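You operate a simulated robot arm through the tools that you are given. There is no shell and no other tool. Be economical: measure what you need, move in short steps, check, and stop when the job is done.

The job below is to be done with a simulated two-armed robot. You get a single attempt, and the scene is never put back.

JOB
Take the contactor from the tester end of the near bench and put it on the white done tray. Take the black stopper from the blue mat and put it on top of the black-finned heat sink. Turn the relay tester dial to 24. Put the grey cradle on top of the tall can on the tester end of the near bench. Fetch the red cradle and set it on top of the green can. Close the upper blue drawer. Pick up the purple can with one hand, pass it to the other hand and put it on the top of the short bench. Any order will do. Set down upright: contactor, purple can.

Only the result counts: the job must be done as asked and must still hold three seconds after the hand-in. Knocking over, shifting, dropping, spilling or breaking anything else fails it. Lids that push on must go on centred and level and be pressed home; caps that screw on are set level and turned clockwise until they are tight.

ROBOT AND FRAMES
Two 7-joint arms with two-finger parallel grippers on one trunk, on a base that drives. Base frame: it is fixed to the floor where the robot stands at the start and does not move with it; the origin is under the middle of the robot, x ahead of it, y to its left, z up; the surface under the hand at the start is at about z = 0.72. Units: m, degrees, N and s.
The left shoulder is at the start at [0.085, 0.182, 1.015], the right one opposite. With the tool pointing down near the work surface each hand reaches from about 0.32 to 0.76 m from the robot's upright axis, wherever it stands, measured 20 degrees to its own side. Places, roughly: black stopper (5x5x4 cm) [0.6, -0.4, 0.7]; black-finned heat sink (10x7x5 cm) [0.5, -0.4, 0.7]; contactor [0.5, 0, 0.75]; done tray [0.5, 0.25, 0.75]; green can [-2.75, -5, 1]; grey cradle (4x3x3 cm) [0, -2.8, 0.6]; purple can [0.5, 2.75, 0.75]; red cradle (4x3x3 cm) [0.2, -2.9, 0.7]; relay tester dial [-1.2, -0.9, 0.8]; tall can [0.5, 0.25, 0.75]; top of the short bench [-1.4, -0.5, 0.7]; upper blue drawer [2.6, -2.5, 0.6]. Payload 3.91 kg a hand.
The TCP of each hand is the grasp point between the finger pads, 0.03 m short of the fingertips. In the tool frame z runs along the fingers and y along their closing line. The gripper opens to 0.11 m. The fingers are 0.02 m wide and 0.01 m thick; the gripper's body (0.048 by 0.112 m) begins 0.055 m behind the TCP.
Orientation is told as [roll, pitch, yaw] about the base's x, y, z axes, in that order, counted from this pose: with the fingers straight down and closing along the base's y, the tool's x points along the base's -x, its y along +y and its z along -z.

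CONTROLS
- The arms move only by the tool servo_tool. It takes "left_motion", "right_motion" or both (then of equal length, played together; a hand with none holds still); each is a list of rows, each a list of 3 entries, a list of its own where there are three numbers: the shift along the tool's x, y, z in m, then the turn, a rotation vector about the tool's x, y, z in rad, then the gripper command, from -1 (shut) to 1 (fully open), values between in proportion. In form: [[[x, y, z], [ax, ay, az], fingers], ...]. A call has 1 to 10 rows; each row is the pose to reach, as a shift and turn from the pose commanded when the call began, along the tool's axes at that moment. Rows are played at 5 a second. More than 0.05 m and 8.6 degrees between two rows, or a gripper value outside its range, and nothing of the call is played. Where a pose cannot be reached the arm comes as near as it can. A force on the tool above 40 N (or 10 N above the force at the start of the call, whichever is more), or a blocked arm, ends the call early, and 0.2 s more pass. Each finger travels about 0.072 m/s and halts on what it meets, pressing with about 26 N; the grip force reading is that of the motor and also rises with nothing between the fingers. The clock runs only during rows and for 0.2 s after the last one: add rows that repeat a pose to give the fingers time. It gives the time, the measured TCP pose, the force on the tool (base axes), the opening and the grip force at its end, in the units of the frame above (readings bear some noise), with the torque about the TCP (base axes, N m) and any sound that the robot's microphone picked up.
- Cameras (640 x 400 px; columns grow to the right, rows downward): "scene" is now at [0.2425, -0.0072, 1.2054]; the picture's right is [-0.05, -1.00, 0.00], its down [-0.52, 0.03, -0.86] and it looks along [0.86, -0.05, -0.52] (base axes); focal length 214 px, centre (320, 200). "left" rides on the left gripper at [0.073, -0.017, -0.103] in its tool frame; the picture's right is [0.23, 0.97, 0.00], its down [-0.76, 0.18, -0.62] and it looks along [-0.61, 0.14, 0.78] (tool axes); focal length 222 px, centre (320, 200). "right" rides on the right gripper at [0.072, 0.017, -0.103] in its tool frame; the picture's right is [-0.23, 0.97, 0.00], its down [-0.76, -0.18, -0.62] and it looks along [-0.61, -0.14, 0.78] (tool axes); focal length 222 px, centre (320, 200). There is no depth. A picture from a camera that has moved, and an enlarged one, comes with that camera's place and axes in the base frame and with its lens.
- snapshot(camera): a new picture of that camera. No time passes.
- slide_trunk(by): slides the trunk up (or, below 0, down) by that many m; the arms and the scene camera ride with it, the base frame stays. It gives what a move gives, with no picture.
- roll_base(legs): drives the robot by 1 to 6 legs, each [ahead, left, turn to the left] in m, m and degrees, along the robot's own axes; the way and the turn of a leg run together, so that a leg with both is an arc; at most 1.5 m and 180 degrees a leg. The arms and the cameras ride along, it lands a little off, and it stops where it bumps. It gives what a move gives.
- head_to(pan, tilt): turns the head with the scene camera to pan (to the left, within 80 degrees either way) and tilt (down, from -29 to 69), counted from straight ahead of the robot. It gives what a move gives.
- inspect(camera, box): a new picture of the part [left, top, right, bottom] of that camera's present view, enlarged. No time passes.
- finish_job(): hands the job in; it is judged then, once.

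Go step by step. Nothing tells you exact positions but the pictures and the camera data: compare them with the known pose of the tool, close in by small moves and look again before you grip or let go. The budget is 196 turns and 184 pictures, counting those below and the enlarged ones. Unless the task says otherwise, let go and move clear before handing in, and close with one line.

The tools are called after "Request:" as a command line: name --argument value ..., lists and objects as JSON in quotes. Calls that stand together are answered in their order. servo_tool: Moves the arms, as the interface text tells. Its arguments: {"type":"object","properties":{"left_motion":{"type":"array","items":{"type":"array"}},"right_motion":{"type":"array","items":{"type":"array"}}},"required":[]} The other tools are called the same way: slide_trunk (by) slides the trunk up or down; roll_base (legs) drives the base; head_to (pan, tilt) turns the head that bears the scene camera; snapshot (camera) takes a picture; inspect (camera, box) takes an enlarged picture of a part of a camera's view; finish_job () hands the job in.

At the start:

```text
time_s: 0.0
left_position: [0.3528, 0.0931, 1.093]
left_orientation: [-0.1, 0.1, 0.1]
left_ft_force: [0.2, -0.7, 0.3]
left_ft_torque: [0.02, 0.02, 0.03]
left_opening: 0.1098
left_grip_force: 0.0
right_position: [0.3834, -0.1972, 1.0353]
right_orientation: [-0.1, -0.1, 0.0]
right_ft_force: [0.2, -0.1, 0.5]
right_ft_torque: [0.01, 0.03, -0.02]
right_opening: 0.1101
right_grip_force: 0.0
trunk travel left (down, up): [-0.275, 0.239]
robot x, y, heading: [-0.0021, 0.0001, 0.0]
head pan, tilt: [-3.1, 31.1]
```

scene: 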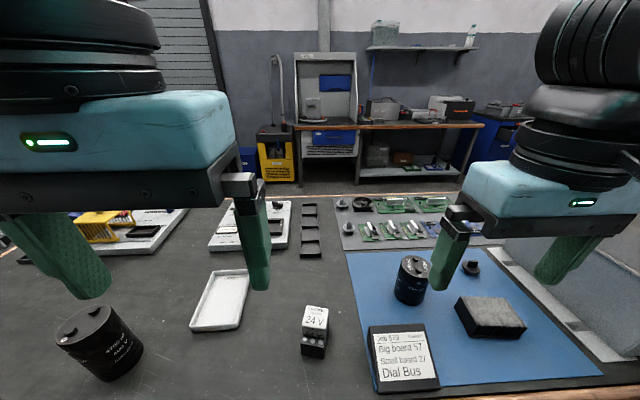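
right: 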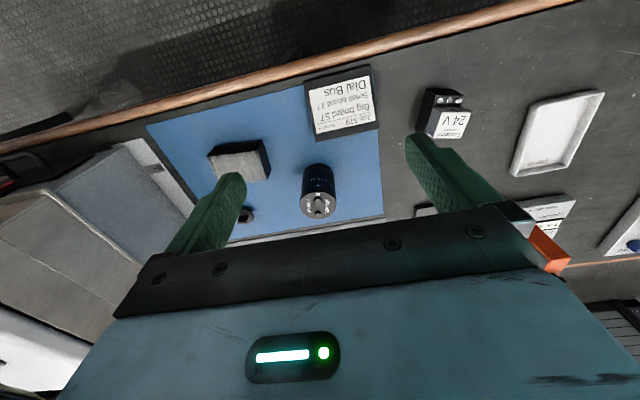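
left: 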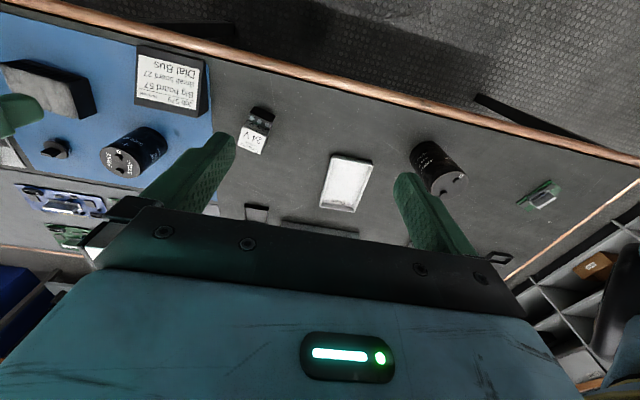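

I see the near bench: contactor around [0.48,-0.01], tray around [0.57,0.21], a tall can at left around [0.47,0.40], and the heat sink and stopper on the blue mat. I'll look closer at these first.

Request:
inspect --camera "scene" --box '[180, 240, 380, 380]'

Request:
inspect --camera "scene" --box '[340, 240, 580, 400]'

Request:
inspect --camera "left" --box '[220, 80, 480, 230]'

```text
2.86 times, centred on (280, 310) of scene
camera zoom: at [0.2425, -0.0072, 1.2054], right [-0.05, -1.0, 0.0], down [-0.52, 0.03, -0.86], along [0.86, -0.05, -0.52], focal length 613 px, centre (434, -114)
```

zoom: 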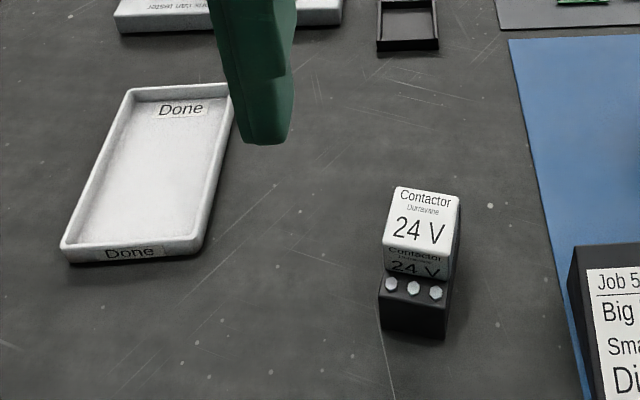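

```text
2.50 times, centred on (460, 320) of scene
camera zoom: at [0.2425, -0.0072, 1.2054], right [-0.05, -1.0, 0.0], down [-0.52, 0.03, -0.86], along [0.86, -0.05, -0.52], focal length 536 px, centre (-30, -100)
```

zoom: 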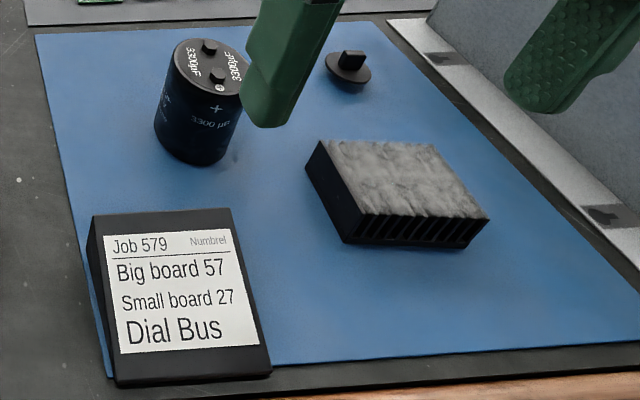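

```text
2.46 times, centred on (350, 155) of left
camera zoom: at [0.2803, 0.077, 1.1949], right [-0.23, 0.97, 0.0], down [0.76, 0.18, 0.62], along [0.61, 0.14, -0.78], focal length 547 px, centre (246, 311)
```

zoom: 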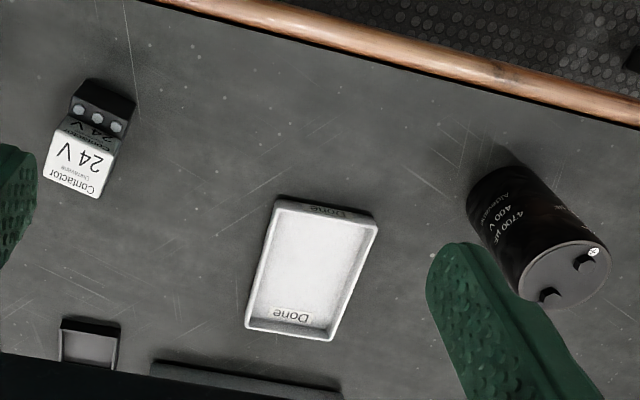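

The contactor's top block is near [0.487,-0.013] at a yaw of about -12°, and the stopper is near [0.63,-0.44]. I'll hover each hand above its target and look.

Request:
servo_tool --left_motion '[[[-0.0168, -0.0132, 0.0241], [0, 0, 0.026], 1], [[-0.0335, -0.0265, 0.0482], [0, 0, 0.052], 1], [[-0.0503, -0.0397, 0.0723], [0, 0, 0.078], 1], [[-0.067, -0.053, 0.0965], [0, 0, 0.105], 1], [[-0.0838, -0.0662, 0.1206], [0, 0, 0.131], 1], [[-0.1005, -0.0795, 0.1447], [0, 0, 0.157], 1], [[-0.1172, -0.0927, 0.1688], [0, 0, 0.183], 1], [[-0.134, -0.106, 0.193], [0, 0, 0.209], 1]]' --right_motion '[[[-0.0309, -0.0304, 0.0144], [0, 0, 0], 1], [[-0.0618, -0.0608, 0.0288], [0, 0, 0], 1], [[-0.0926, -0.0911, 0.0431], [0, 0, 0], 1], [[-0.1235, -0.1215, 0.0575], [0, 0, 0], 1], [[-0.1544, -0.1519, 0.0719], [0, 0, 0], 1], [[-0.1852, -0.1822, 0.0863], [0, 0, 0], 1], [[-0.2161, -0.2126, 0.1006], [0, 0, 0], 1], [[-0.247, -0.243, 0.115], [0, 0, 0], 1]]'

Request:
snapshot --camera "left"

Request:
snapshot --camera "right"

Request:
snapshot --camera "scene"

```text
time_s: 1.8
left_position: [0.4893, -0.0096, 0.8987]
left_orientation: [0.0, 0.1, -11.9]
left_ft_force: [0.4, 0.6, 0.1]
left_ft_torque: [0.03, 0.02, 0.0]
left_opening: 0.1098
left_grip_force: 0.1
right_position: [0.632, -0.4411, 0.9171]
right_orientation: [-0.1, 0.1, 0.0]
right_ft_force: [0.4, 0.2, 0.7]
right_ft_torque: [0.02, 0.04, -0.03]
right_opening: 0.11
right_grip_force: 0.1
trunk travel left (down, up): [-0.275, 0.239]
robot x, y, heading: [0.0025, -0.0019, 0.2]
head pan, tilt: [-3.1, 31.1]
```

```text
177 pictures are left
camera left: at [0.4147, -0.0124, 1.0017], right [-0.02, 1.0, 0.0], down [0.78, 0.02, 0.62], along [0.62, 0.01, -0.78], focal length 222 px, centre (320, 200)
```

left: 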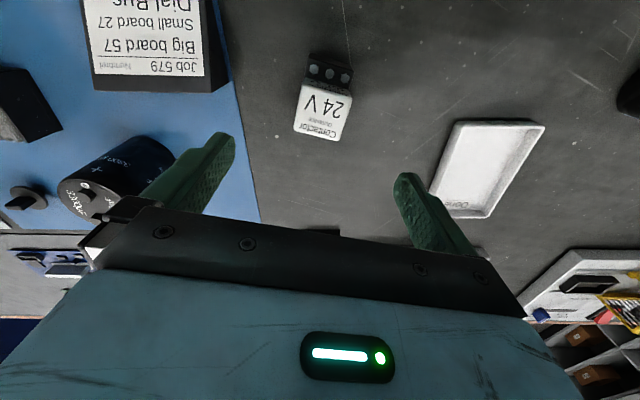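

```text
176 pictures are left
camera right: at [0.5613, -0.4238, 1.0208], right [0.23, 0.97, 0.0], down [0.76, -0.18, 0.62], along [0.61, -0.14, -0.78], focal length 222 px, centre (320, 200)
```

right: 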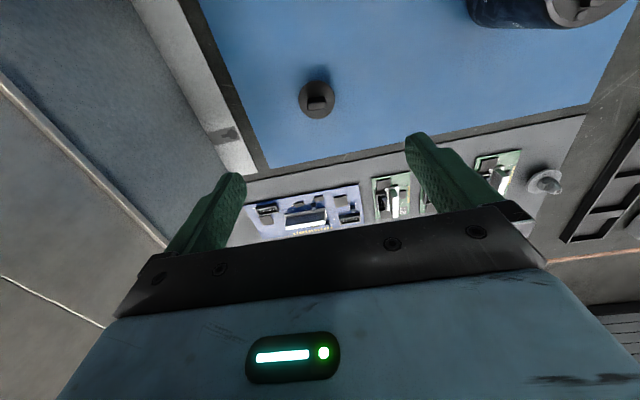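

```text
175 pictures are left
camera scene: at [0.2434, -0.0075, 1.2052], right [-0.05, -1.0, 0.0], down [-0.52, 0.03, -0.86], along [0.85, -0.05, -0.52], focal length 214 px, centre (320, 200)
```

scene: 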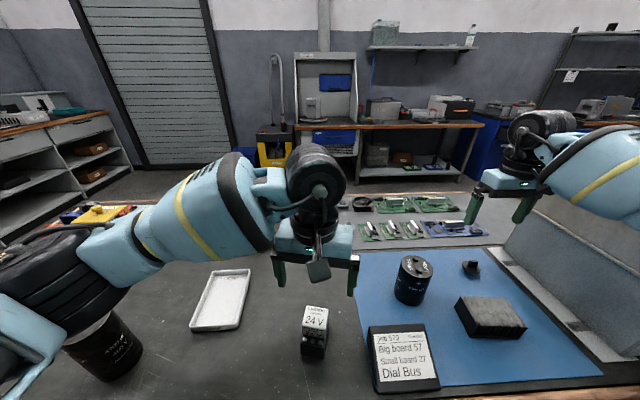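

Both hands are hovering. I'll zoom in for finer positions.

Request:
inspect --camera "left" --box '[260, 30, 380, 150]'

Request:
inspect --camera "right" --box '[270, 50, 370, 130]'

Request:
inspect --camera "scene" --box '[290, 290, 340, 370]'

Request:
inspect --camera "scene" --box '[440, 240, 540, 350]'

```text
3.33 times, centred on (320, 90) of left
camera zoom: at [0.4147, -0.0124, 1.0017], right [-0.02, 1.0, 0.0], down [0.78, 0.02, 0.62], along [0.62, 0.01, -0.78], focal length 740 px, centre (320, 567)
```

zoom: 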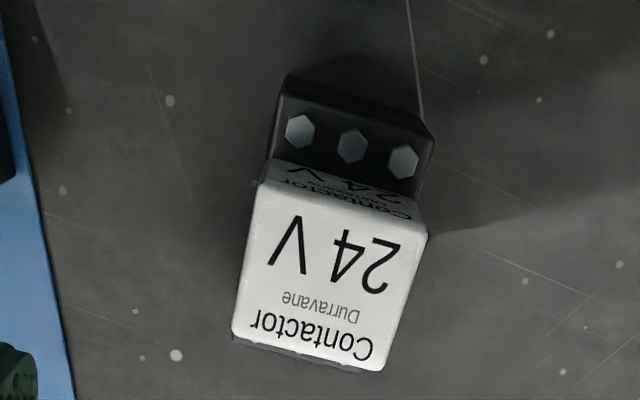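

```text
5.00 times, centred on (320, 90) of right
camera zoom: at [0.5613, -0.4238, 1.0208], right [0.23, 0.97, 0.0], down [0.76, -0.18, 0.62], along [0.61, -0.14, -0.78], focal length 1111 px, centre (320, 750)
```

zoom: 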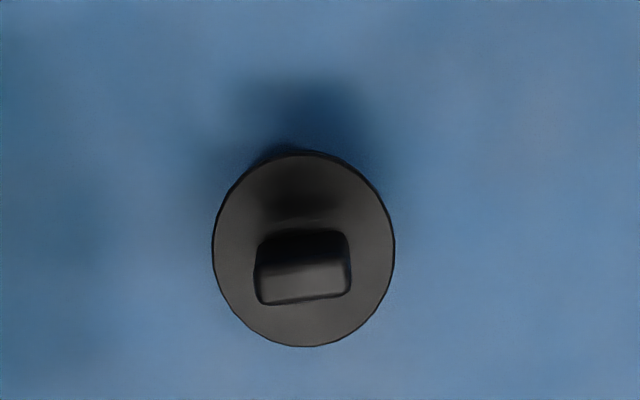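

```text
5.00 times, centred on (315, 330) of scene
camera zoom: at [0.2434, -0.0075, 1.2052], right [-0.05, -1.0, 0.0], down [-0.52, 0.03, -0.86], along [0.85, -0.05, -0.52], focal length 1072 px, centre (345, -450)
```

zoom: 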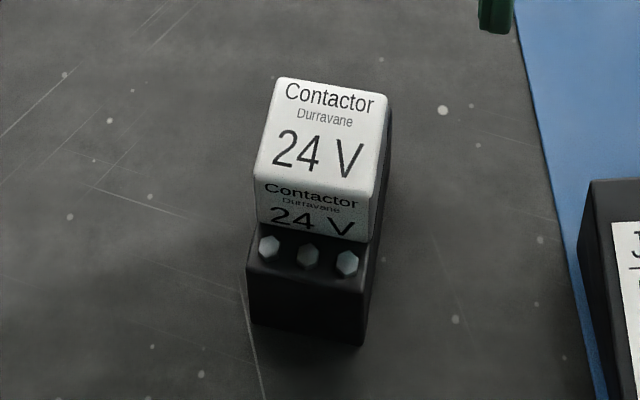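

```text
3.64 times, centred on (490, 295) of scene
camera zoom: at [0.2434, -0.0075, 1.2052], right [-0.05, -1.0, 0.0], down [-0.52, 0.03, -0.86], along [0.85, -0.05, -0.52], focal length 780 px, centre (-298, -146)
```

zoom: 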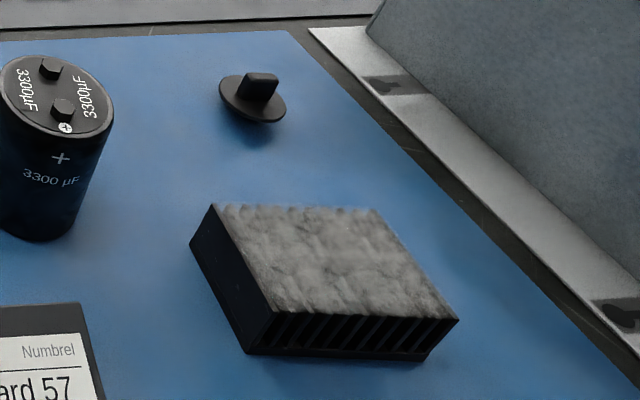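

Contactor top centre is about [0.479,-0.012,0.80] at yaw -14.5°, and the stopper is about [0.630,-0.443]. The left hand goes down and grips the contactor, while the right hand goes down to just above the stopper.

Request:
servo_tool --left_motion '[[[0.01, -0.0043, 0.0], [0, 0, 0.045], 1], [[0.01, -0.0043, 0.04], [0, 0, 0.045], 1], [[0.01, -0.0043, 0.08], [0, 0, 0.045], 1], [[0.01, -0.0043, 0.122], [0, 0, 0.045], 1], [[0.01, -0.0043, 0.122], [0, 0, 0.045], 1], [[0.01, -0.0043, 0.122], [0, 0, 0.045], -1], [[0.01, -0.0043, 0.122], [0, 0, 0.045], -1], [[0.01, -0.0043, 0.122], [0, 0, 0.045], -1], [[0.01, -0.0043, 0.122], [0, 0, 0.045], -1]]' --right_motion '[[[0.002, -0.002, 0.0], [0, 0, 0], 0.27], [[0.002, -0.002, 0.04], [0, 0, 0], 0.27], [[0.002, -0.002, 0.08], [0, 0, 0], 0.27], [[0.002, -0.002, 0.117], [0, 0, 0], 0.27], [[0.002, -0.002, 0.117], [0, 0, 0], 0.27], [[0.002, -0.002, 0.117], [0, 0, 0], 0.27], [[0.002, -0.002, 0.117], [0, 0, 0], 0.27], [[0.002, -0.002, 0.117], [0, 0, 0], 0.27], [[0.002, -0.002, 0.117], [0, 0, 0], 0.27]]'

Request:
snapshot --camera "right"

Request:
snapshot --camera "left"

Request:
inspect --camera "scene" --box '[420, 200, 560, 350]'

```text
time_s: 3.8
left_position: [0.4759, -0.0152, 0.776]
left_orientation: [-0.2, 0.0, -14.4]
left_ft_force: [0.6, -0.3, 1.5]
left_ft_torque: [0.05, -0.07, -0.02]
left_opening: 0.046
left_grip_force: 26.4
right_position: [0.6273, -0.4426, 0.8012]
right_orientation: [0.0, 0.0, 0.0]
right_ft_force: [-0.4, 0.7, 0.1]
right_ft_torque: [0.04, 0.02, 0.0]
right_opening: 0.0701
right_grip_force: 0.1
trunk travel left (down, up): [-0.275, 0.239]
robot x, y, heading: [0.0069, -0.0018, -0.1]
head pan, tilt: [-3.1, 31.1]
```

```text
170 pictures are left
camera right: at [0.556, -0.4259, 0.9058], right [0.23, 0.97, 0.0], down [0.76, -0.18, 0.62], along [0.61, -0.14, -0.78], focal length 222 px, centre (320, 200)
```

right: 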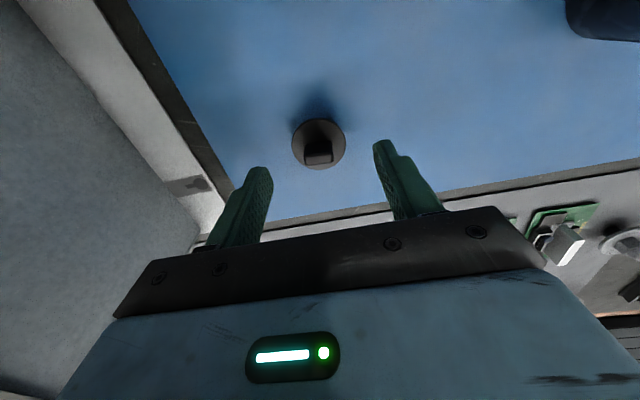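

```text
169 pictures are left
camera left: at [0.4011, -0.0135, 0.8788], right [0.02, 1.0, 0.0], down [0.78, -0.02, 0.62], along [0.62, -0.01, -0.78], focal length 222 px, centre (320, 200)
```

left: 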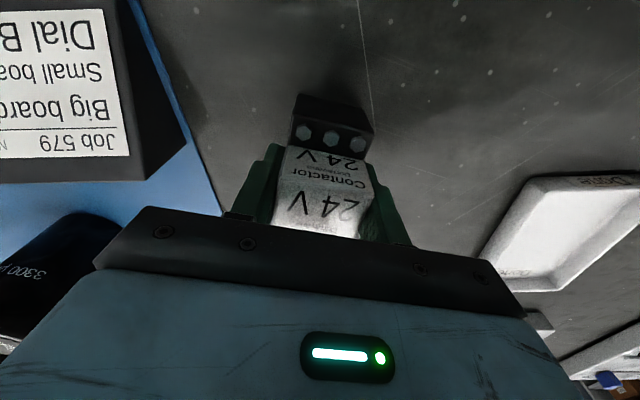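

```text
2.67 times, centred on (490, 275) of scene
camera zoom: at [0.2426, -0.0072, 1.2054], right [-0.05, -1.0, 0.0], down [-0.52, 0.03, -0.86], along [0.86, -0.05, -0.52], focal length 572 px, centre (-133, 0)
```

zoom: 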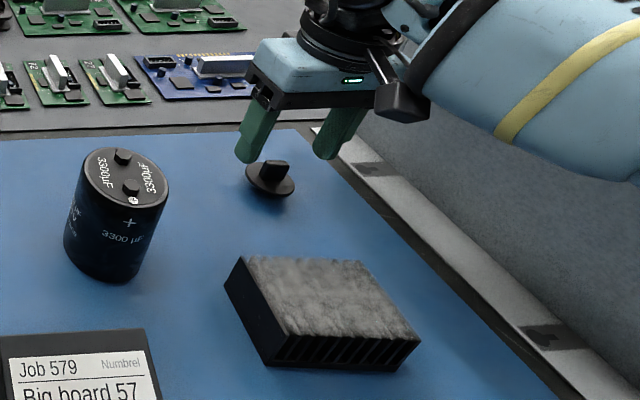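

Contactor is gripped and the stopper is aligned. I'll carry the contactor over the tray and lower the right hand onto the stopper's handle.

Request:
servo_tool --left_motion '[[[0, 0, -0.04], [0, 0, 0], -1], [[0, 0, -0.08], [0, 0, 0], -1], [[-0.0083, 0.0408, -0.08], [0, 0, -0.04], -1], [[-0.0165, 0.0817, -0.08], [0, 0, -0.08], -1], [[-0.0248, 0.1225, -0.08], [0, 0, -0.12], -1], [[-0.0331, 0.1633, -0.08], [0, 0, -0.16], -1], [[-0.0413, 0.2042, -0.08], [0, 0, -0.2], -1], [[-0.0496, 0.245, -0.08], [0, 0, -0.25], -1], [[-0.0496, 0.245, -0.08], [0, 0, -0.25], -1]]' --right_motion '[[[-0.0015, 0, 0.0], [0, 0, 0], 0.27], [[-0.0015, 0, 0.005], [0, 0, 0], 0.27], [[-0.0015, 0, 0.01], [0, 0, 0], 0.27], [[-0.0015, 0, 0.015], [0, 0, 0], 0.27], [[-0.0015, 0, 0.02], [0, 0, 0], 0.27], [[-0.0015, 0, 0.022], [0, 0, 0], 0.27], [[-0.0015, 0, 0.022], [0, 0, 0], 0.27], [[-0.0015, 0, 0.022], [0, 0, 0], 0.27], [[-0.0015, 0, 0.022], [0, 0, 0], 0.27]]'

Request:
inspect --camera "scene" --box '[450, 210, 550, 280]'

Request:
snapshot --camera "scene"

Request:
snapshot --camera "left"

Request:
inspect --camera "right" --box '[220, 80, 420, 220]'

```text
time_s: 5.8
left_position: [0.5838, 0.2102, 0.8564]
left_orientation: [-0.1, 0.1, -0.1]
left_ft_force: [-0.2, 0.0, -3.2]
left_ft_torque: [-0.03, 0.03, 0.01]
left_opening: 0.0459
left_grip_force: 25.7
right_position: [0.6289, -0.4418, 0.7808]
right_orientation: [-0.1, 0.0, 0.0]
right_ft_force: [-0.2, 0.2, -0.4]
right_ft_torque: [0.02, 0.04, 0.0]
right_opening: 0.07
right_grip_force: 0.1
trunk travel left (down, up): [-0.275, 0.239]
robot x, y, heading: [-0.0019, -0.0044, 0.3]
head pan, tilt: [-3.1, 31.1]
```

```text
5.71 times, centred on (500, 245) of scene
camera zoom: at [0.2426, -0.0075, 1.2054], right [-0.05, -1.0, 0.0], down [-0.52, 0.03, -0.86], along [0.85, -0.05, -0.52], focal length 1226 px, centre (-709, -57)
```

zoom: 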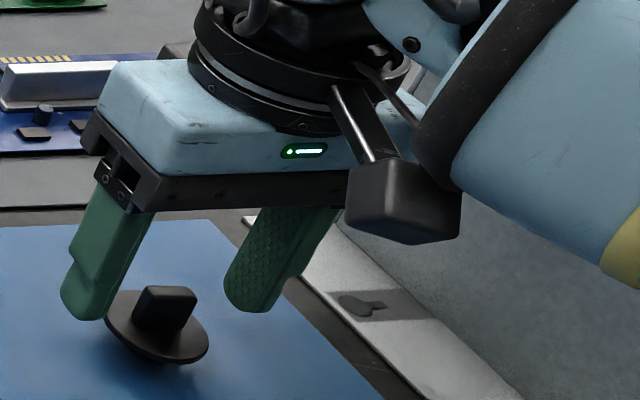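

```text
166 pictures are left
camera scene: at [0.2426, -0.0075, 1.2054], right [-0.05, -1.0, 0.0], down [-0.52, 0.03, -0.86], along [0.85, -0.05, -0.52], focal length 214 px, centre (320, 200)
```

scene: 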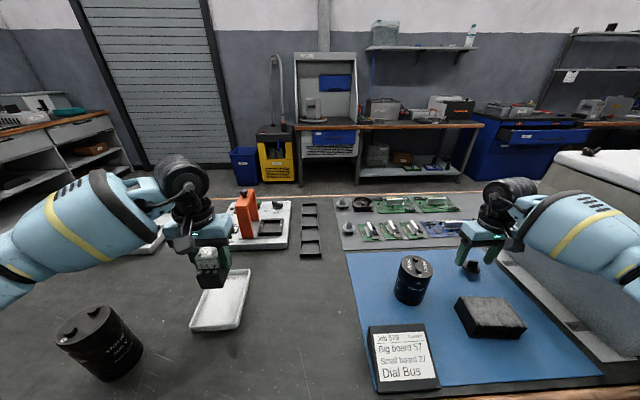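

```text
165 pictures are left
camera left: at [0.5112, 0.1936, 0.9599], right [-0.23, 0.97, 0.0], down [0.76, 0.18, 0.62], along [0.61, 0.14, -0.78], focal length 222 px, centre (320, 200)
```

left: 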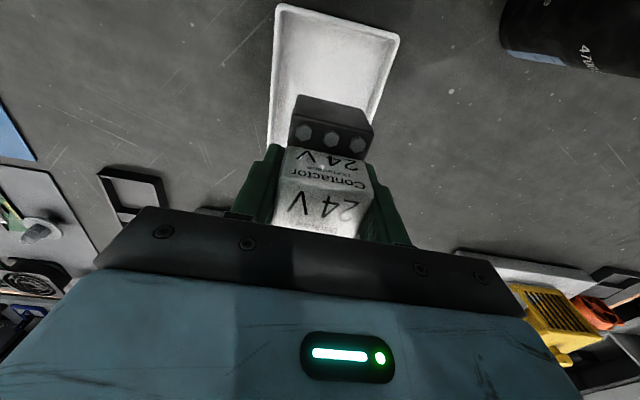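

```text
2.86 times, centred on (320, 150) of right
camera zoom: at [0.5585, -0.4253, 0.885], right [0.23, 0.97, 0.0], down [0.76, -0.18, 0.62], along [0.61, -0.14, -0.78], focal length 635 px, centre (320, 343)
```

zoom: 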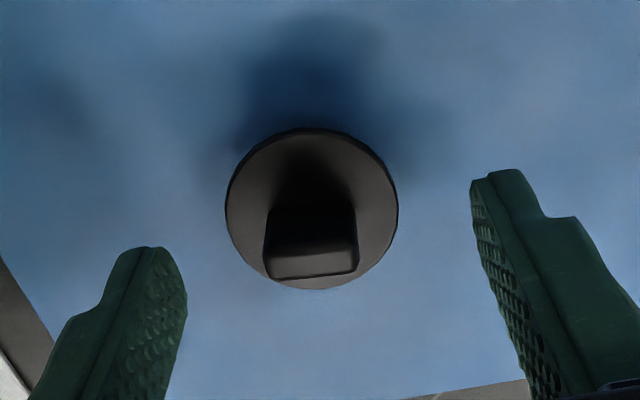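

The handle top is around z 0.761 and the disc around 0.737. I'll lower the right hand 5 mm and close it, and set the contactor down gently on the tray.

Request:
servo_tool --left_motion '[[[0, 0, 0.03], [0, 0, 0], -1], [[0, 0, 0.06], [0, 0, 0], -1], [[0, 0, 0.068], [0, 0, 0], -1], [[0, 0, 0.072], [0, 0, 0], -1], [[0, 0, 0.074], [0, 0, 0], -1], [[0, 0, 0.075], [0, 0, 0], -1]]' --right_motion '[[[0, -0.002, 0.005], [0, 0, 0], 0.27], [[0, -0.002, 0.005], [0, 0, 0], 0.27], [[0, -0.002, 0.005], [0, 0, 0], -1], [[0, -0.002, 0.005], [0, 0, 0], -1], [[0, -0.002, 0.005], [0, 0, 0], -1], [[0, -0.002, 0.005], [0, 0, 0], -1]]'

Request:
inspect --camera "scene" --box '[150, 220, 290, 350]'

Request:
inspect --camera "right" --box '[220, 80, 420, 220]'

```text
time_s: 7.2
left_position: [0.5848, 0.2111, 0.7816]
left_orientation: [-0.2, 0.3, -0.1]
left_ft_force: [0.0, -0.5, -3.4]
left_ft_torque: [-0.04, 0.02, 0.01]
left_opening: 0.0459
left_grip_force: 26.1
right_position: [0.6306, -0.4443, 0.7762]
right_orientation: [0.1, 0.0, 0.0]
right_ft_force: [0.7, -0.1, -0.4]
right_ft_torque: [-0.03, -0.01, -0.01]
right_opening: 0.0208
right_grip_force: 26.0
trunk travel left (down, up): [-0.275, 0.239]
robot x, y, heading: [-0.0005, 0.0038, -0.2]
head pan, tilt: [-3.1, 31.1]
```

```text
3.08 times, centred on (220, 285) of scene
camera zoom: at [0.2427, -0.0071, 1.2053], right [-0.05, -1.0, 0.0], down [-0.52, 0.03, -0.86], along [0.85, -0.05, -0.52], focal length 660 px, centre (628, -62)
```

zoom: 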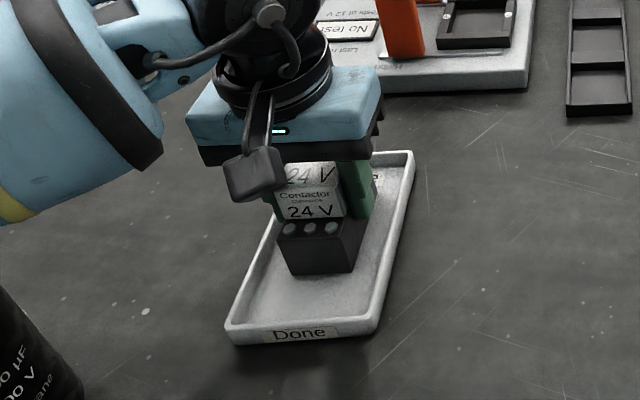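

```text
2.86 times, centred on (320, 150) of right
camera zoom: at [0.5591, -0.4266, 0.8798], right [0.23, 0.97, 0.0], down [0.76, -0.18, 0.62], along [0.61, -0.14, -0.78], focal length 635 px, centre (320, 343)
```

zoom: 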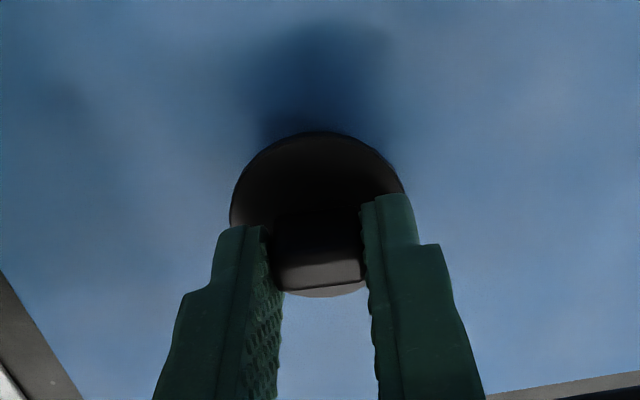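

The stopper is gripped, and the contactor is just above the tray floor. I'll lower the left hand a few more millimetres and carry the stopper above the heat sink.

Request:
servo_tool --left_motion '[[[0, 0, 0.001], [0, 0, 0], -1], [[0, 0, 0.002], [0, 0, 0], -1], [[0, 0, 0.003], [0, 0, 0], -1], [[0, 0, 0.003], [0, 0, 0], -1], [[0, 0, 0.003], [0, 0, 0], -1], [[0, 0, 0.003], [0, 0, 0], -1], [[0, 0, 0.003], [0, 0, 0], -1], [[0, 0, 0.003], [0, 0, 0], -1]]' --right_motion '[[[0, 0, -0.04], [0, 0, 0], -1], [[0, 0, -0.08], [0, 0, 0], -1], [[0.035, 0.015, -0.09], [0, 0, 0], -1], [[0.071, 0.03, -0.09], [0, 0, 0], -1], [[0.106, 0.045, -0.09], [0, 0, 0], -1], [[0.1416, 0.0603, -0.09], [0, 0, 0], -1], [[0.1416, 0.0603, -0.09], [0, 0, 0], -1], [[0.1416, 0.0603, -0.08], [0, 0, 0], -1]]'

Request:
snapshot --camera "right"

Request:
inspect --camera "scene" --box '[420, 210, 580, 350]'

Request:
inspect --camera "scene" --box '[180, 250, 280, 340]'

```text
time_s: 9.0
left_position: [0.5848, 0.2105, 0.7799]
left_orientation: [-0.2, -0.2, -0.1]
left_ft_force: [7.0, 4.6, 22.0]
left_ft_torque: [0.32, 0.34, -0.11]
left_opening: 0.0457
left_grip_force: 26.0
right_position: [0.4893, -0.3841, 0.8574]
right_orientation: [0.0, 0.0, 0.1]
right_ft_force: [-0.2, 0.0, -0.2]
right_ft_torque: [-0.03, 0.03, 0.02]
right_opening: 0.021
right_grip_force: 26.0
trunk travel left (down, up): [-0.275, 0.239]
robot x, y, heading: [-0.0033, 0.0022, 0.1]
head pan, tilt: [-3.1, 31.1]
```

```text
161 pictures are left
camera right: at [0.417, -0.3671, 0.9612], right [0.23, 0.97, 0.0], down [0.76, -0.18, 0.62], along [0.61, -0.14, -0.78], focal length 222 px, centre (320, 200)
```

right: 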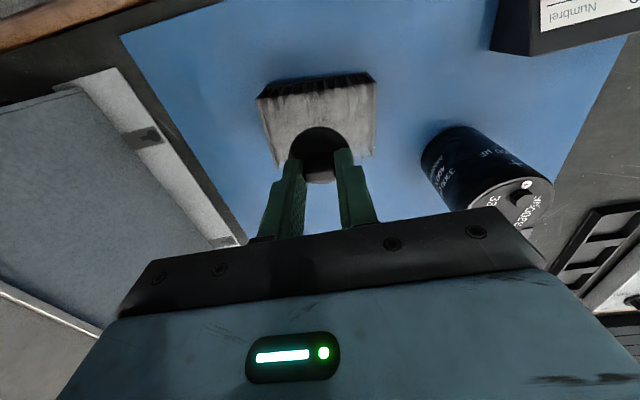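

```text
2.86 times, centred on (500, 280) of scene
camera zoom: at [0.2414, -0.0075, 1.2057], right [-0.05, -1.0, 0.0], down [-0.51, 0.03, -0.86], along [0.86, -0.05, -0.52], focal length 613 px, centre (-194, -29)
```

zoom: 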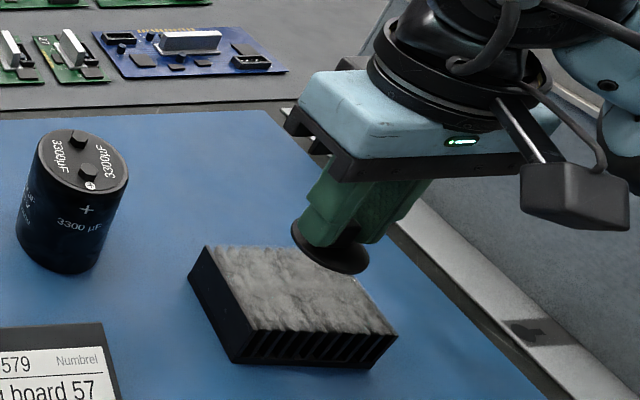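

```text
4.44 times, centred on (230, 295) of scene
camera zoom: at [0.2414, -0.0075, 1.2057], right [-0.05, -1.0, 0.0], down [-0.51, 0.03, -0.86], along [0.86, -0.05, -0.52], focal length 953 px, centre (720, -222)
```

zoom: 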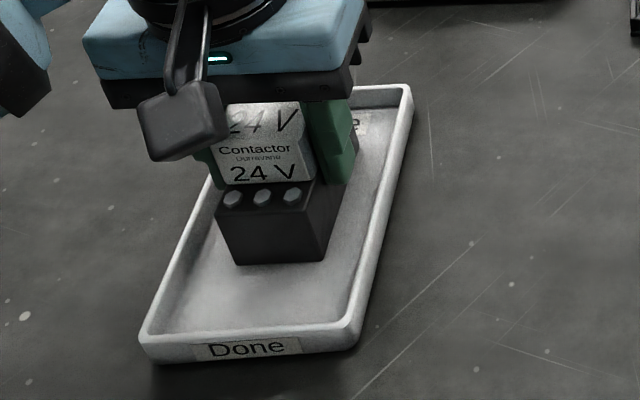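

The contactor is seated on the tray (22 N of contact), so I'll relieve the force and let go. The right hand lowers the stopper to just above the heat sink.

Request:
servo_tool --left_motion '[[[0, 0, -0.001], [0, 0, 0], -1], [[0, 0, -0.002], [0, 0, 0], -1], [[0, 0, -0.002], [0, 0, 0], 0.27], [[0, 0, -0.002], [0, 0, 0], 0.27], [[0, 0, -0.002], [0, 0, 0], 0.27], [[0, 0, -0.03], [0, 0, 0], 0.27], [[0, 0, -0.07], [0, 0, 0], 0.27], [[0, 0, -0.11], [0, 0, 0], 0.27]]' --right_motion '[[[0, 0, 0.01], [0, 0, 0], -1], [[0, 0, 0.02], [0, 0, 0], -1], [[0, 0, 0.025], [0, 0, 0], -1], [[0, 0, 0.027], [0, 0, 0], -1], [[0, 0, 0.027], [0, 0, 0], -1], [[0, 0, 0.027], [0, 0, 0], -1], [[0, 0, 0.027], [0, 0, 0], -1], [[0, 0, 0.027], [0, 0, 0], -1]]'

Request:
inspect --camera "scene" --box '[420, 230, 560, 350]'

Request:
snapshot --camera "left"

```text
time_s: 10.8
left_position: [0.5843, 0.2105, 0.8894]
left_orientation: [0.1, -0.1, 0.0]
left_ft_force: [0.4, -0.2, -0.6]
left_ft_torque: [0.02, 0.0, 0.01]
left_opening: 0.0698
left_grip_force: 0.1
right_position: [0.4901, -0.3847, 0.8303]
right_orientation: [0.0, 0.0, 0.0]
right_ft_force: [-0.4, 0.2, 0.5]
right_ft_torque: [0.0, -0.01, 0.01]
right_opening: 0.0203
right_grip_force: 25.7
trunk travel left (down, up): [-0.275, 0.239]
robot x, y, heading: [-0.0007, -0.0031, 0.2]
head pan, tilt: [-3.1, 31.1]
```

```text
3.33 times, centred on (490, 290) of scene
camera zoom: at [0.2422, -0.0075, 1.2055], right [-0.05, -1.0, 0.0], down [-0.52, 0.03, -0.86], along [0.86, -0.05, -0.52], focal length 715 px, centre (-247, -100)
```

zoom: 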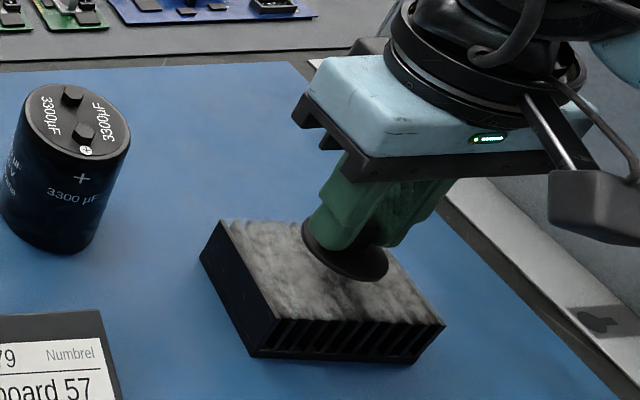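

```text
157 pictures are left
camera left: at [0.5119, 0.1941, 0.9923], right [-0.23, 0.97, 0.0], down [0.76, 0.18, 0.62], along [0.61, 0.14, -0.78], focal length 222 px, centre (320, 200)
```

left: 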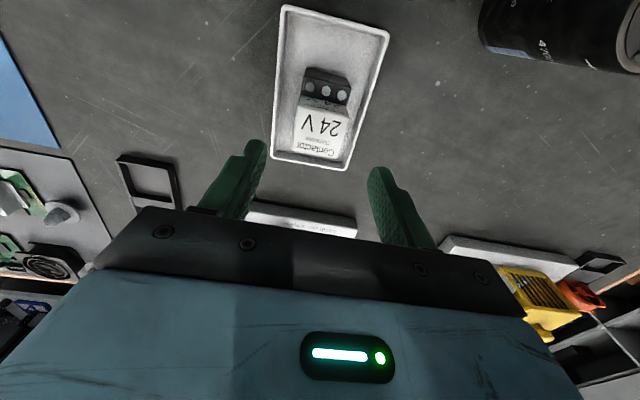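

The contactor stands on the tray. I'll lower the stopper until it touches.

Request:
servo_tool --right_motion '[[[0, 0, 0.001], [0, 0, 0], -1], [[0, 0, 0.002], [0, 0, 0], -1], [[0, 0, 0.003], [0, 0, 0], -1], [[0, 0, 0.004], [0, 0, 0], -1]]'

```text
time_s: 11.8
left_position: [0.5861, 0.2111, 0.8876]
left_orientation: [-0.2, 0.0, -0.2]
left_ft_force: [-0.1, -0.2, 0.3]
left_ft_torque: [0.03, -0.01, 0.06]
left_opening: 0.0698
left_grip_force: 0.1
right_position: [0.4891, -0.3837, 0.8262]
right_orientation: [0.0, 0.0, -0.1]
right_ft_force: [0.0, -0.1, 0.5]
right_ft_torque: [0.01, 0.04, -0.01]
right_opening: 0.0206
right_grip_force: 25.6
trunk travel left (down, up): [-0.275, 0.239]
robot x, y, heading: [0.004, -0.0016, -0.0]
head pan, tilt: [-3.1, 31.1]
```

Request:
servo_tool --right_motion '[[[0, 0, 0.001], [0, 0, 0], -1], [[0, 0, 0.002], [0, 0, 0], -1], [[0, 0, 0.003], [0, 0, 0], -1]]'

Request:
inspect --camera "scene" --box '[450, 260, 540, 330]'

```text
time_s: 12.6
left_position: [0.5863, 0.2105, 0.889]
left_orientation: [-0.1, 0.1, -0.1]
left_ft_force: [0.3, 0.1, 0.1]
left_ft_torque: [-0.02, 0.01, 0.01]
left_opening: 0.0699
left_grip_force: 0.0
right_position: [0.4896, -0.3849, 0.8213]
right_orientation: [0.0, 0.0, 0.0]
right_ft_force: [-0.3, -1.0, 0.2]
right_ft_torque: [0.01, -0.02, -0.06]
right_opening: 0.0205
right_grip_force: 25.6
trunk travel left (down, up): [-0.275, 0.239]
robot x, y, heading: [-0.0002, 0.0001, -0.0]
head pan, tilt: [-3.1, 31.1]
```

```text
5.71 times, centred on (495, 295) of scene
camera zoom: at [0.2425, -0.0073, 1.2054], right [-0.05, -1.0, 0.0], down [-0.52, 0.03, -0.86], along [0.86, -0.05, -0.52], focal length 1226 px, centre (-680, -343)
```

zoom: 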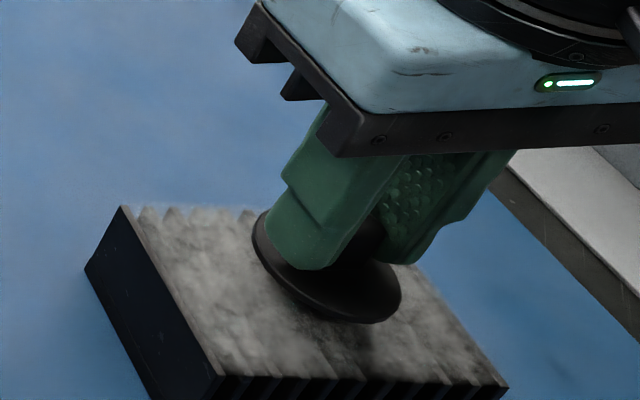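

Request:
servo_tool --right_motion '[[[0, 0, 0.001], [0, 0, 0], -1], [[0, 0, 0.002], [0, 0, 0], -1], [[0, 0, 0.003], [0, 0, 0], -1], [[0, 0, 0.003], [0, 0, 0], -1]]'

```text
time_s: 13.6
left_position: [0.5849, 0.2118, 0.8887]
left_orientation: [-0.1, 0.1, 0.0]
left_ft_force: [0.0, -0.1, -0.2]
left_ft_torque: [0.02, 0.02, 0.0]
left_opening: 0.0699
left_grip_force: 0.1
right_position: [0.4897, -0.3854, 0.8195]
right_orientation: [0.0, -0.1, -0.1]
right_ft_force: [-1.4, 0.7, 4.9]
right_ft_torque: [-0.01, 0.05, 0.03]
right_opening: 0.0209
right_grip_force: 25.8
trunk travel left (down, up): [-0.275, 0.239]
robot x, y, heading: [-0.0016, 0.0013, -0.0]
head pan, tilt: [-3.1, 31.1]
```

The stopper touches. I'll release and lift clear.

Request:
servo_tool --right_motion '[[[0, 0, 0], [0, 0, 0], 0.1], [[0, 0, 0], [0, 0, 0], 0.1], [[0, 0, 0], [0, 0, 0], 0.1], [[0, 0, -0.04], [0, 0, 0], 0.1], [[0, 0, -0.08], [0, 0, 0], 0.1], [[0.03, 0.03, -0.12], [0, 0, 0], 0.1], [[0.06, 0.06, -0.15], [0, 0, 0], 0.1], [[0.09, 0.09, -0.18], [0, 0, 0], 0.1]]' --left_motion '[[[0, 0, 0], [0, 0, 0], 0.27], [[0, 0, 0], [0, 0, 0], 0.27], [[0, 0, -0.04], [0, 0, 0], 0.27], [[0.03, 0, -0.07], [0, 0, 0], 0.27], [[0.07, 0, -0.1], [0, 0, 0], 0.27], [[0.11, 0, -0.12], [0, 0, 0], 0.27], [[0.15, 0, -0.14], [0, 0, 0], 0.27], [[0.19, 0, -0.16], [0, 0, 0], 0.27]]'

Request:
snapshot --camera "scene"

Request:
inspect --camera "scene" --box '[440, 260, 540, 350]'

```text
refused: row 6 steps farther than a row can; nothing moved
```

```text
155 pictures are left
camera scene: at [0.242, -0.007, 1.2055], right [-0.05, -1.0, 0.0], down [-0.52, 0.03, -0.86], along [0.86, -0.05, -0.52], focal length 214 px, centre (320, 200)
```

scene: 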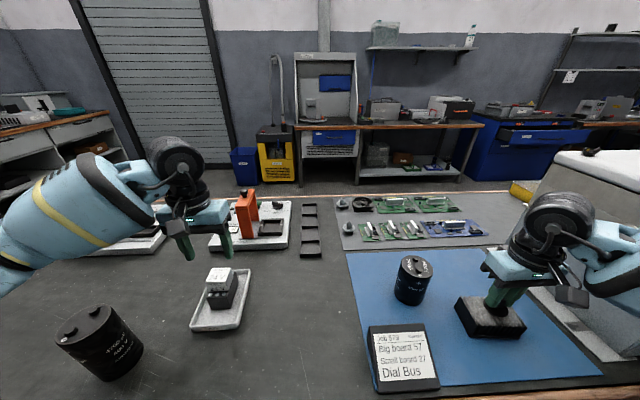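

```text
4.44 times, centred on (490, 305) of scene
camera zoom: at [0.242, -0.007, 1.2055], right [-0.05, -1.0, 0.0], down [-0.52, 0.03, -0.86], along [0.86, -0.05, -0.52], focal length 953 px, centre (-436, -267)
```

zoom: 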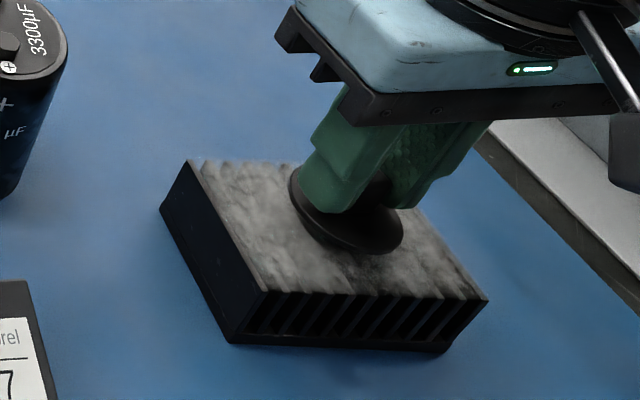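

The call was refused because one step was too long. I'll send it again with shorter steps.

Request:
servo_tool --right_motion '[[[0, 0, 0], [0, 0, 0], 0.1], [[0, 0, 0], [0, 0, 0], 0.1], [[0, 0, 0], [0, 0, 0], 0.1], [[0, 0, -0.04], [0, 0, 0], 0.1], [[0, 0, -0.08], [0, 0, 0], 0.1], [[0.02, 0.02, -0.11], [0, 0, 0], 0.1], [[0.045, 0.04, -0.14], [0, 0, 0], 0.1], [[0.07, 0.06, -0.17], [0, 0, 0], 0.1]]' --left_motion '[[[0, 0, 0], [0, 0, 0], 0.27], [[0, 0, 0], [0, 0, 0], 0.27], [[0, 0, -0.04], [0, 0, 0], 0.27], [[0.03, 0, -0.07], [0, 0, 0], 0.27], [[0.065, 0, -0.1], [0, 0, 0], 0.27], [[0.105, 0, -0.12], [0, 0, 0], 0.27], [[0.145, 0, -0.14], [0, 0, 0], 0.27], [[0.185, 0, -0.16], [0, 0, 0], 0.27]]'

Request:
inspect --camera "scene" --box '[400, 220, 560, 350]'

Request:
inspect --camera "scene" --box '[280, 40, 640, 250]'

```text
time_s: 15.4
left_position: [0.399, 0.2104, 1.0508]
left_orientation: [0.0, 0.0, -0.1]
left_ft_force: [0.5, -0.9, 0.5]
left_ft_torque: [0.03, 0.02, -0.01]
left_opening: 0.07
left_grip_force: 0.0
right_position: [0.4166, -0.3251, 0.9921]
right_orientation: [0.0, 0.0, -0.1]
right_ft_force: [-0.7, -0.4, 0.3]
right_ft_torque: [0.01, -0.01, -0.03]
right_opening: 0.0605
right_grip_force: 0.1
trunk travel left (down, up): [-0.275, 0.239]
robot x, y, heading: [-0.0002, 0.0001, 0.0]
head pan, tilt: [-3.1, 31.1]
```

```text
3.08 times, centred on (480, 285) of scene
camera zoom: at [0.2412, -0.0068, 1.2057], right [-0.05, -1.0, 0.0], down [-0.51, 0.03, -0.86], along [0.86, -0.05, -0.52], focal length 660 px, centre (-172, -62)
```

zoom: 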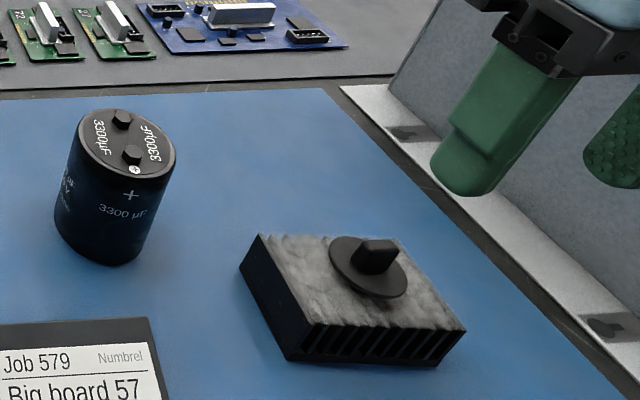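

```text
1.78 times, centred on (460, 145) of scene
camera zoom: at [0.2412, -0.0068, 1.2057], right [-0.05, -1.0, 0.0], down [-0.51, 0.03, -0.86], along [0.86, -0.05, -0.52], focal length 381 px, centre (71, 298)
```

zoom: 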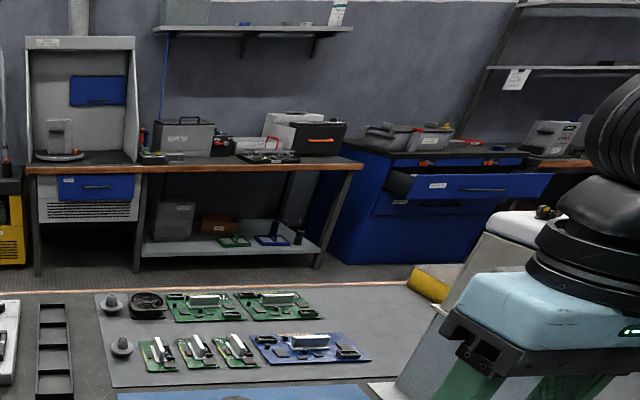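

Stopper is done. Now I'll survey the room by turning the head.

Request:
head_to --pan -70 --tilt 20

Request:
snapshot --camera "scene"

Request:
head_to --pan 70 --tilt 20

Request:
snapshot --camera "scene"

```text
time_s: 16.8
left_position: [0.4003, 0.2096, 1.0493]
left_orientation: [-0.2, 0.1, -0.1]
left_ft_force: [0.6, 0.3, 0.4]
left_ft_torque: [-0.01, 0.01, 0.0]
left_opening: 0.0698
left_grip_force: 0.1
right_position: [0.4196, -0.3253, 0.9907]
right_orientation: [0.0, 0.0, 0.0]
right_ft_force: [0.3, -0.3, -0.2]
right_ft_torque: [0.02, -0.01, -0.01]
right_opening: 0.0607
right_grip_force: 0.1
trunk travel left (down, up): [-0.275, 0.239]
robot x, y, heading: [0.0019, 0.001, 0.0]
head pan, tilt: [-70.0, 20.0]
```

```text
151 pictures are left
camera scene: at [0.1845, -0.0898, 1.2232], right [-0.94, -0.34, 0.0], down [-0.12, 0.32, -0.94], along [0.32, -0.88, -0.34], focal length 214 px, centre (320, 200)
```

scene: 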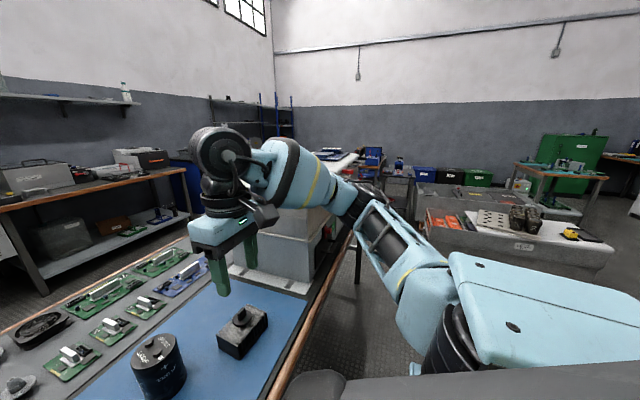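

```text
time_s: 19.0
left_position: [0.4011, 0.21, 1.0493]
left_orientation: [-0.1, 0.0, -0.1]
left_ft_force: [-0.2, -0.6, -0.3]
left_ft_torque: [-0.01, -0.01, 0.0]
left_opening: 0.07
left_grip_force: 0.1
right_position: [0.42, -0.3259, 0.9912]
right_orientation: [0.0, 0.0, 0.0]
right_ft_force: [1.2, -0.7, -0.2]
right_ft_torque: [0.0, 0.01, 0.01]
right_opening: 0.0604
right_grip_force: 0.0
trunk travel left (down, up): [-0.275, 0.239]
robot x, y, heading: [0.0003, 0.0012, 0.1]
head pan, tilt: [70.0, 20.0]
```

```text
150 pictures are left
camera scene: at [0.1845, 0.0852, 1.2232], right [0.94, -0.34, 0.0], down [-0.12, -0.32, -0.94], along [0.32, 0.88, -0.34], focal length 214 px, centre (320, 200)
```

scene: 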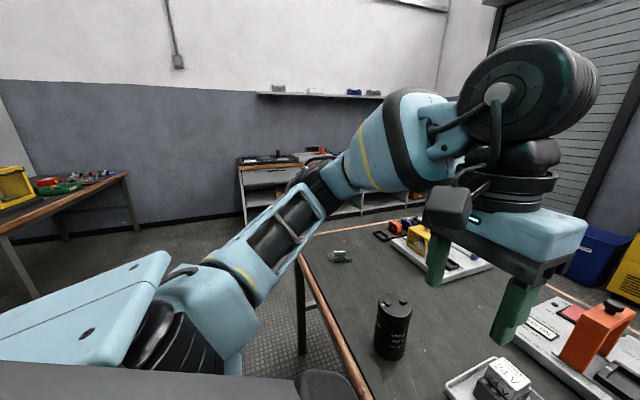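

Cradles appear to be on the low white cart to my right, and the purple can on the far-left cabinet. I'll back off and turn right to face the cart.

Request:
roll_base --legs '[[-0.3, 0, 0], [0, 0, -90]]'

Request:
head_to --pan 0 --tilt 15

Request:
snapshot --camera "scene"

Request:
head_to --pan -70 --tilt 25

Request:
snapshot --camera "scene"

Request:
head_to --pan 60 --tilt 25

Request:
snapshot --camera "scene"

```text
time_s: 25.0
left_position: [-0.1005, -0.4067, 1.0498]
left_orientation: [-0.2, 0.0, -91.5]
left_ft_force: [1.0, -0.3, -0.4]
left_ft_torque: [0.0, -0.02, 0.01]
left_opening: 0.07
left_grip_force: 0.0
right_position: [-0.636, -0.4128, 0.9909]
right_orientation: [0.0, 0.0, -91.5]
right_ft_force: [-0.5, 0.2, -0.7]
right_ft_torque: [0.03, -0.01, 0.01]
right_opening: 0.0604
right_grip_force: 0.0
trunk travel left (down, up): [-0.275, 0.239]
robot x, y, heading: [-0.3007, -0.0037, -91.4]
head pan, tilt: [70.0, 20.0]
```

```text
time_s: 26.4
left_position: [-0.1019, -0.4076, 1.0494]
left_orientation: [-0.1, 0.1, -91.6]
left_ft_force: [0.3, 0.3, 0.5]
left_ft_torque: [-0.01, 0.04, 0.02]
left_opening: 0.0698
left_grip_force: 0.0
right_position: [-0.6373, -0.4135, 0.9908]
right_orientation: [-0.1, 0.0, -91.4]
right_ft_force: [0.0, 0.2, 0.0]
right_ft_torque: [-0.01, 0.02, 0.0]
right_opening: 0.0607
right_grip_force: 0.1
trunk travel left (down, up): [-0.275, 0.239]
robot x, y, heading: [-0.3022, -0.0009, -91.5]
head pan, tilt: [0.0, 15.0]
```

```text
149 pictures are left
camera scene: at [-0.3064, -0.2489, 1.2313], right [-1.0, 0.02, 0.0], down [0.01, 0.26, -0.97], along [-0.02, -0.97, -0.26], focal length 214 px, centre (320, 200)
```

scene: 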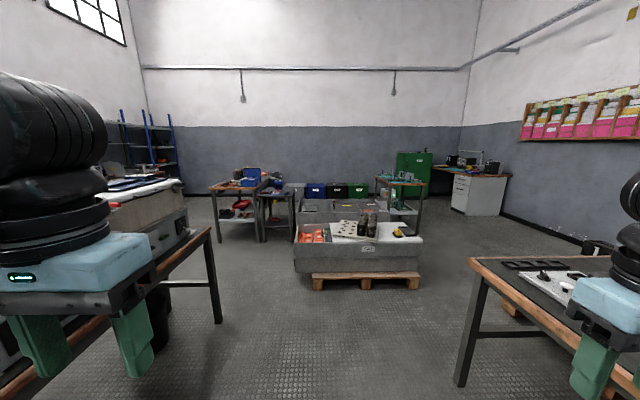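

```text
time_s: 27.8
left_position: [-0.1013, -0.4068, 1.0493]
left_orientation: [-0.1, 0.1, -91.6]
left_ft_force: [0.1, 0.6, -0.3]
left_ft_torque: [-0.01, 0.02, 0.04]
left_opening: 0.0698
left_grip_force: 0.0
right_position: [-0.6365, -0.4143, 0.9907]
right_orientation: [0.0, 0.0, -91.4]
right_ft_force: [-0.1, -0.3, 0.9]
right_ft_torque: [-0.02, 0.02, -0.01]
right_opening: 0.0603
right_grip_force: 0.1
trunk travel left (down, up): [-0.275, 0.239]
robot x, y, heading: [-0.3057, -0.0007, -91.4]
head pan, tilt: [-70.0, 25.0]
```

```text
148 pictures are left
camera scene: at [-0.3915, -0.1851, 1.2151], right [-0.32, 0.95, 0.0], down [0.4, 0.14, -0.91], along [-0.86, -0.29, -0.42], focal length 214 px, centre (320, 200)
```

scene: 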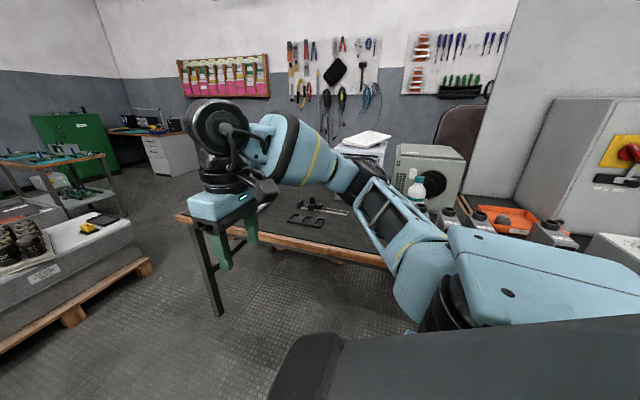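

```text
time_s: 29.9
left_position: [-0.1014, -0.4063, 1.0494]
left_orientation: [0.0, 0.1, -91.4]
left_ft_force: [0.1, 0.2, 0.6]
left_ft_torque: [0.02, 0.01, 0.0]
left_opening: 0.0699
left_grip_force: 0.0
right_position: [-0.637, -0.4136, 0.9914]
right_orientation: [0.0, -0.1, -91.4]
right_ft_force: [-0.1, 0.2, -0.6]
right_ft_torque: [-0.01, -0.03, -0.01]
right_opening: 0.0607
right_grip_force: 0.0
trunk travel left (down, up): [-0.275, 0.239]
robot x, y, heading: [-0.2966, -0.002, -91.7]
head pan, tilt: [60.0, 25.0]
```

```text
147 pictures are left
camera scene: at [-0.2256, -0.2036, 1.2151], right [-0.52, -0.85, 0.0], down [-0.36, 0.22, -0.91], along [0.77, -0.47, -0.42], focal length 214 px, centre (320, 200)
```

scene: 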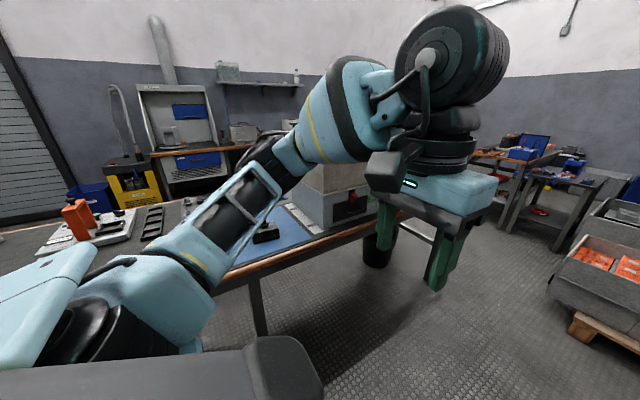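

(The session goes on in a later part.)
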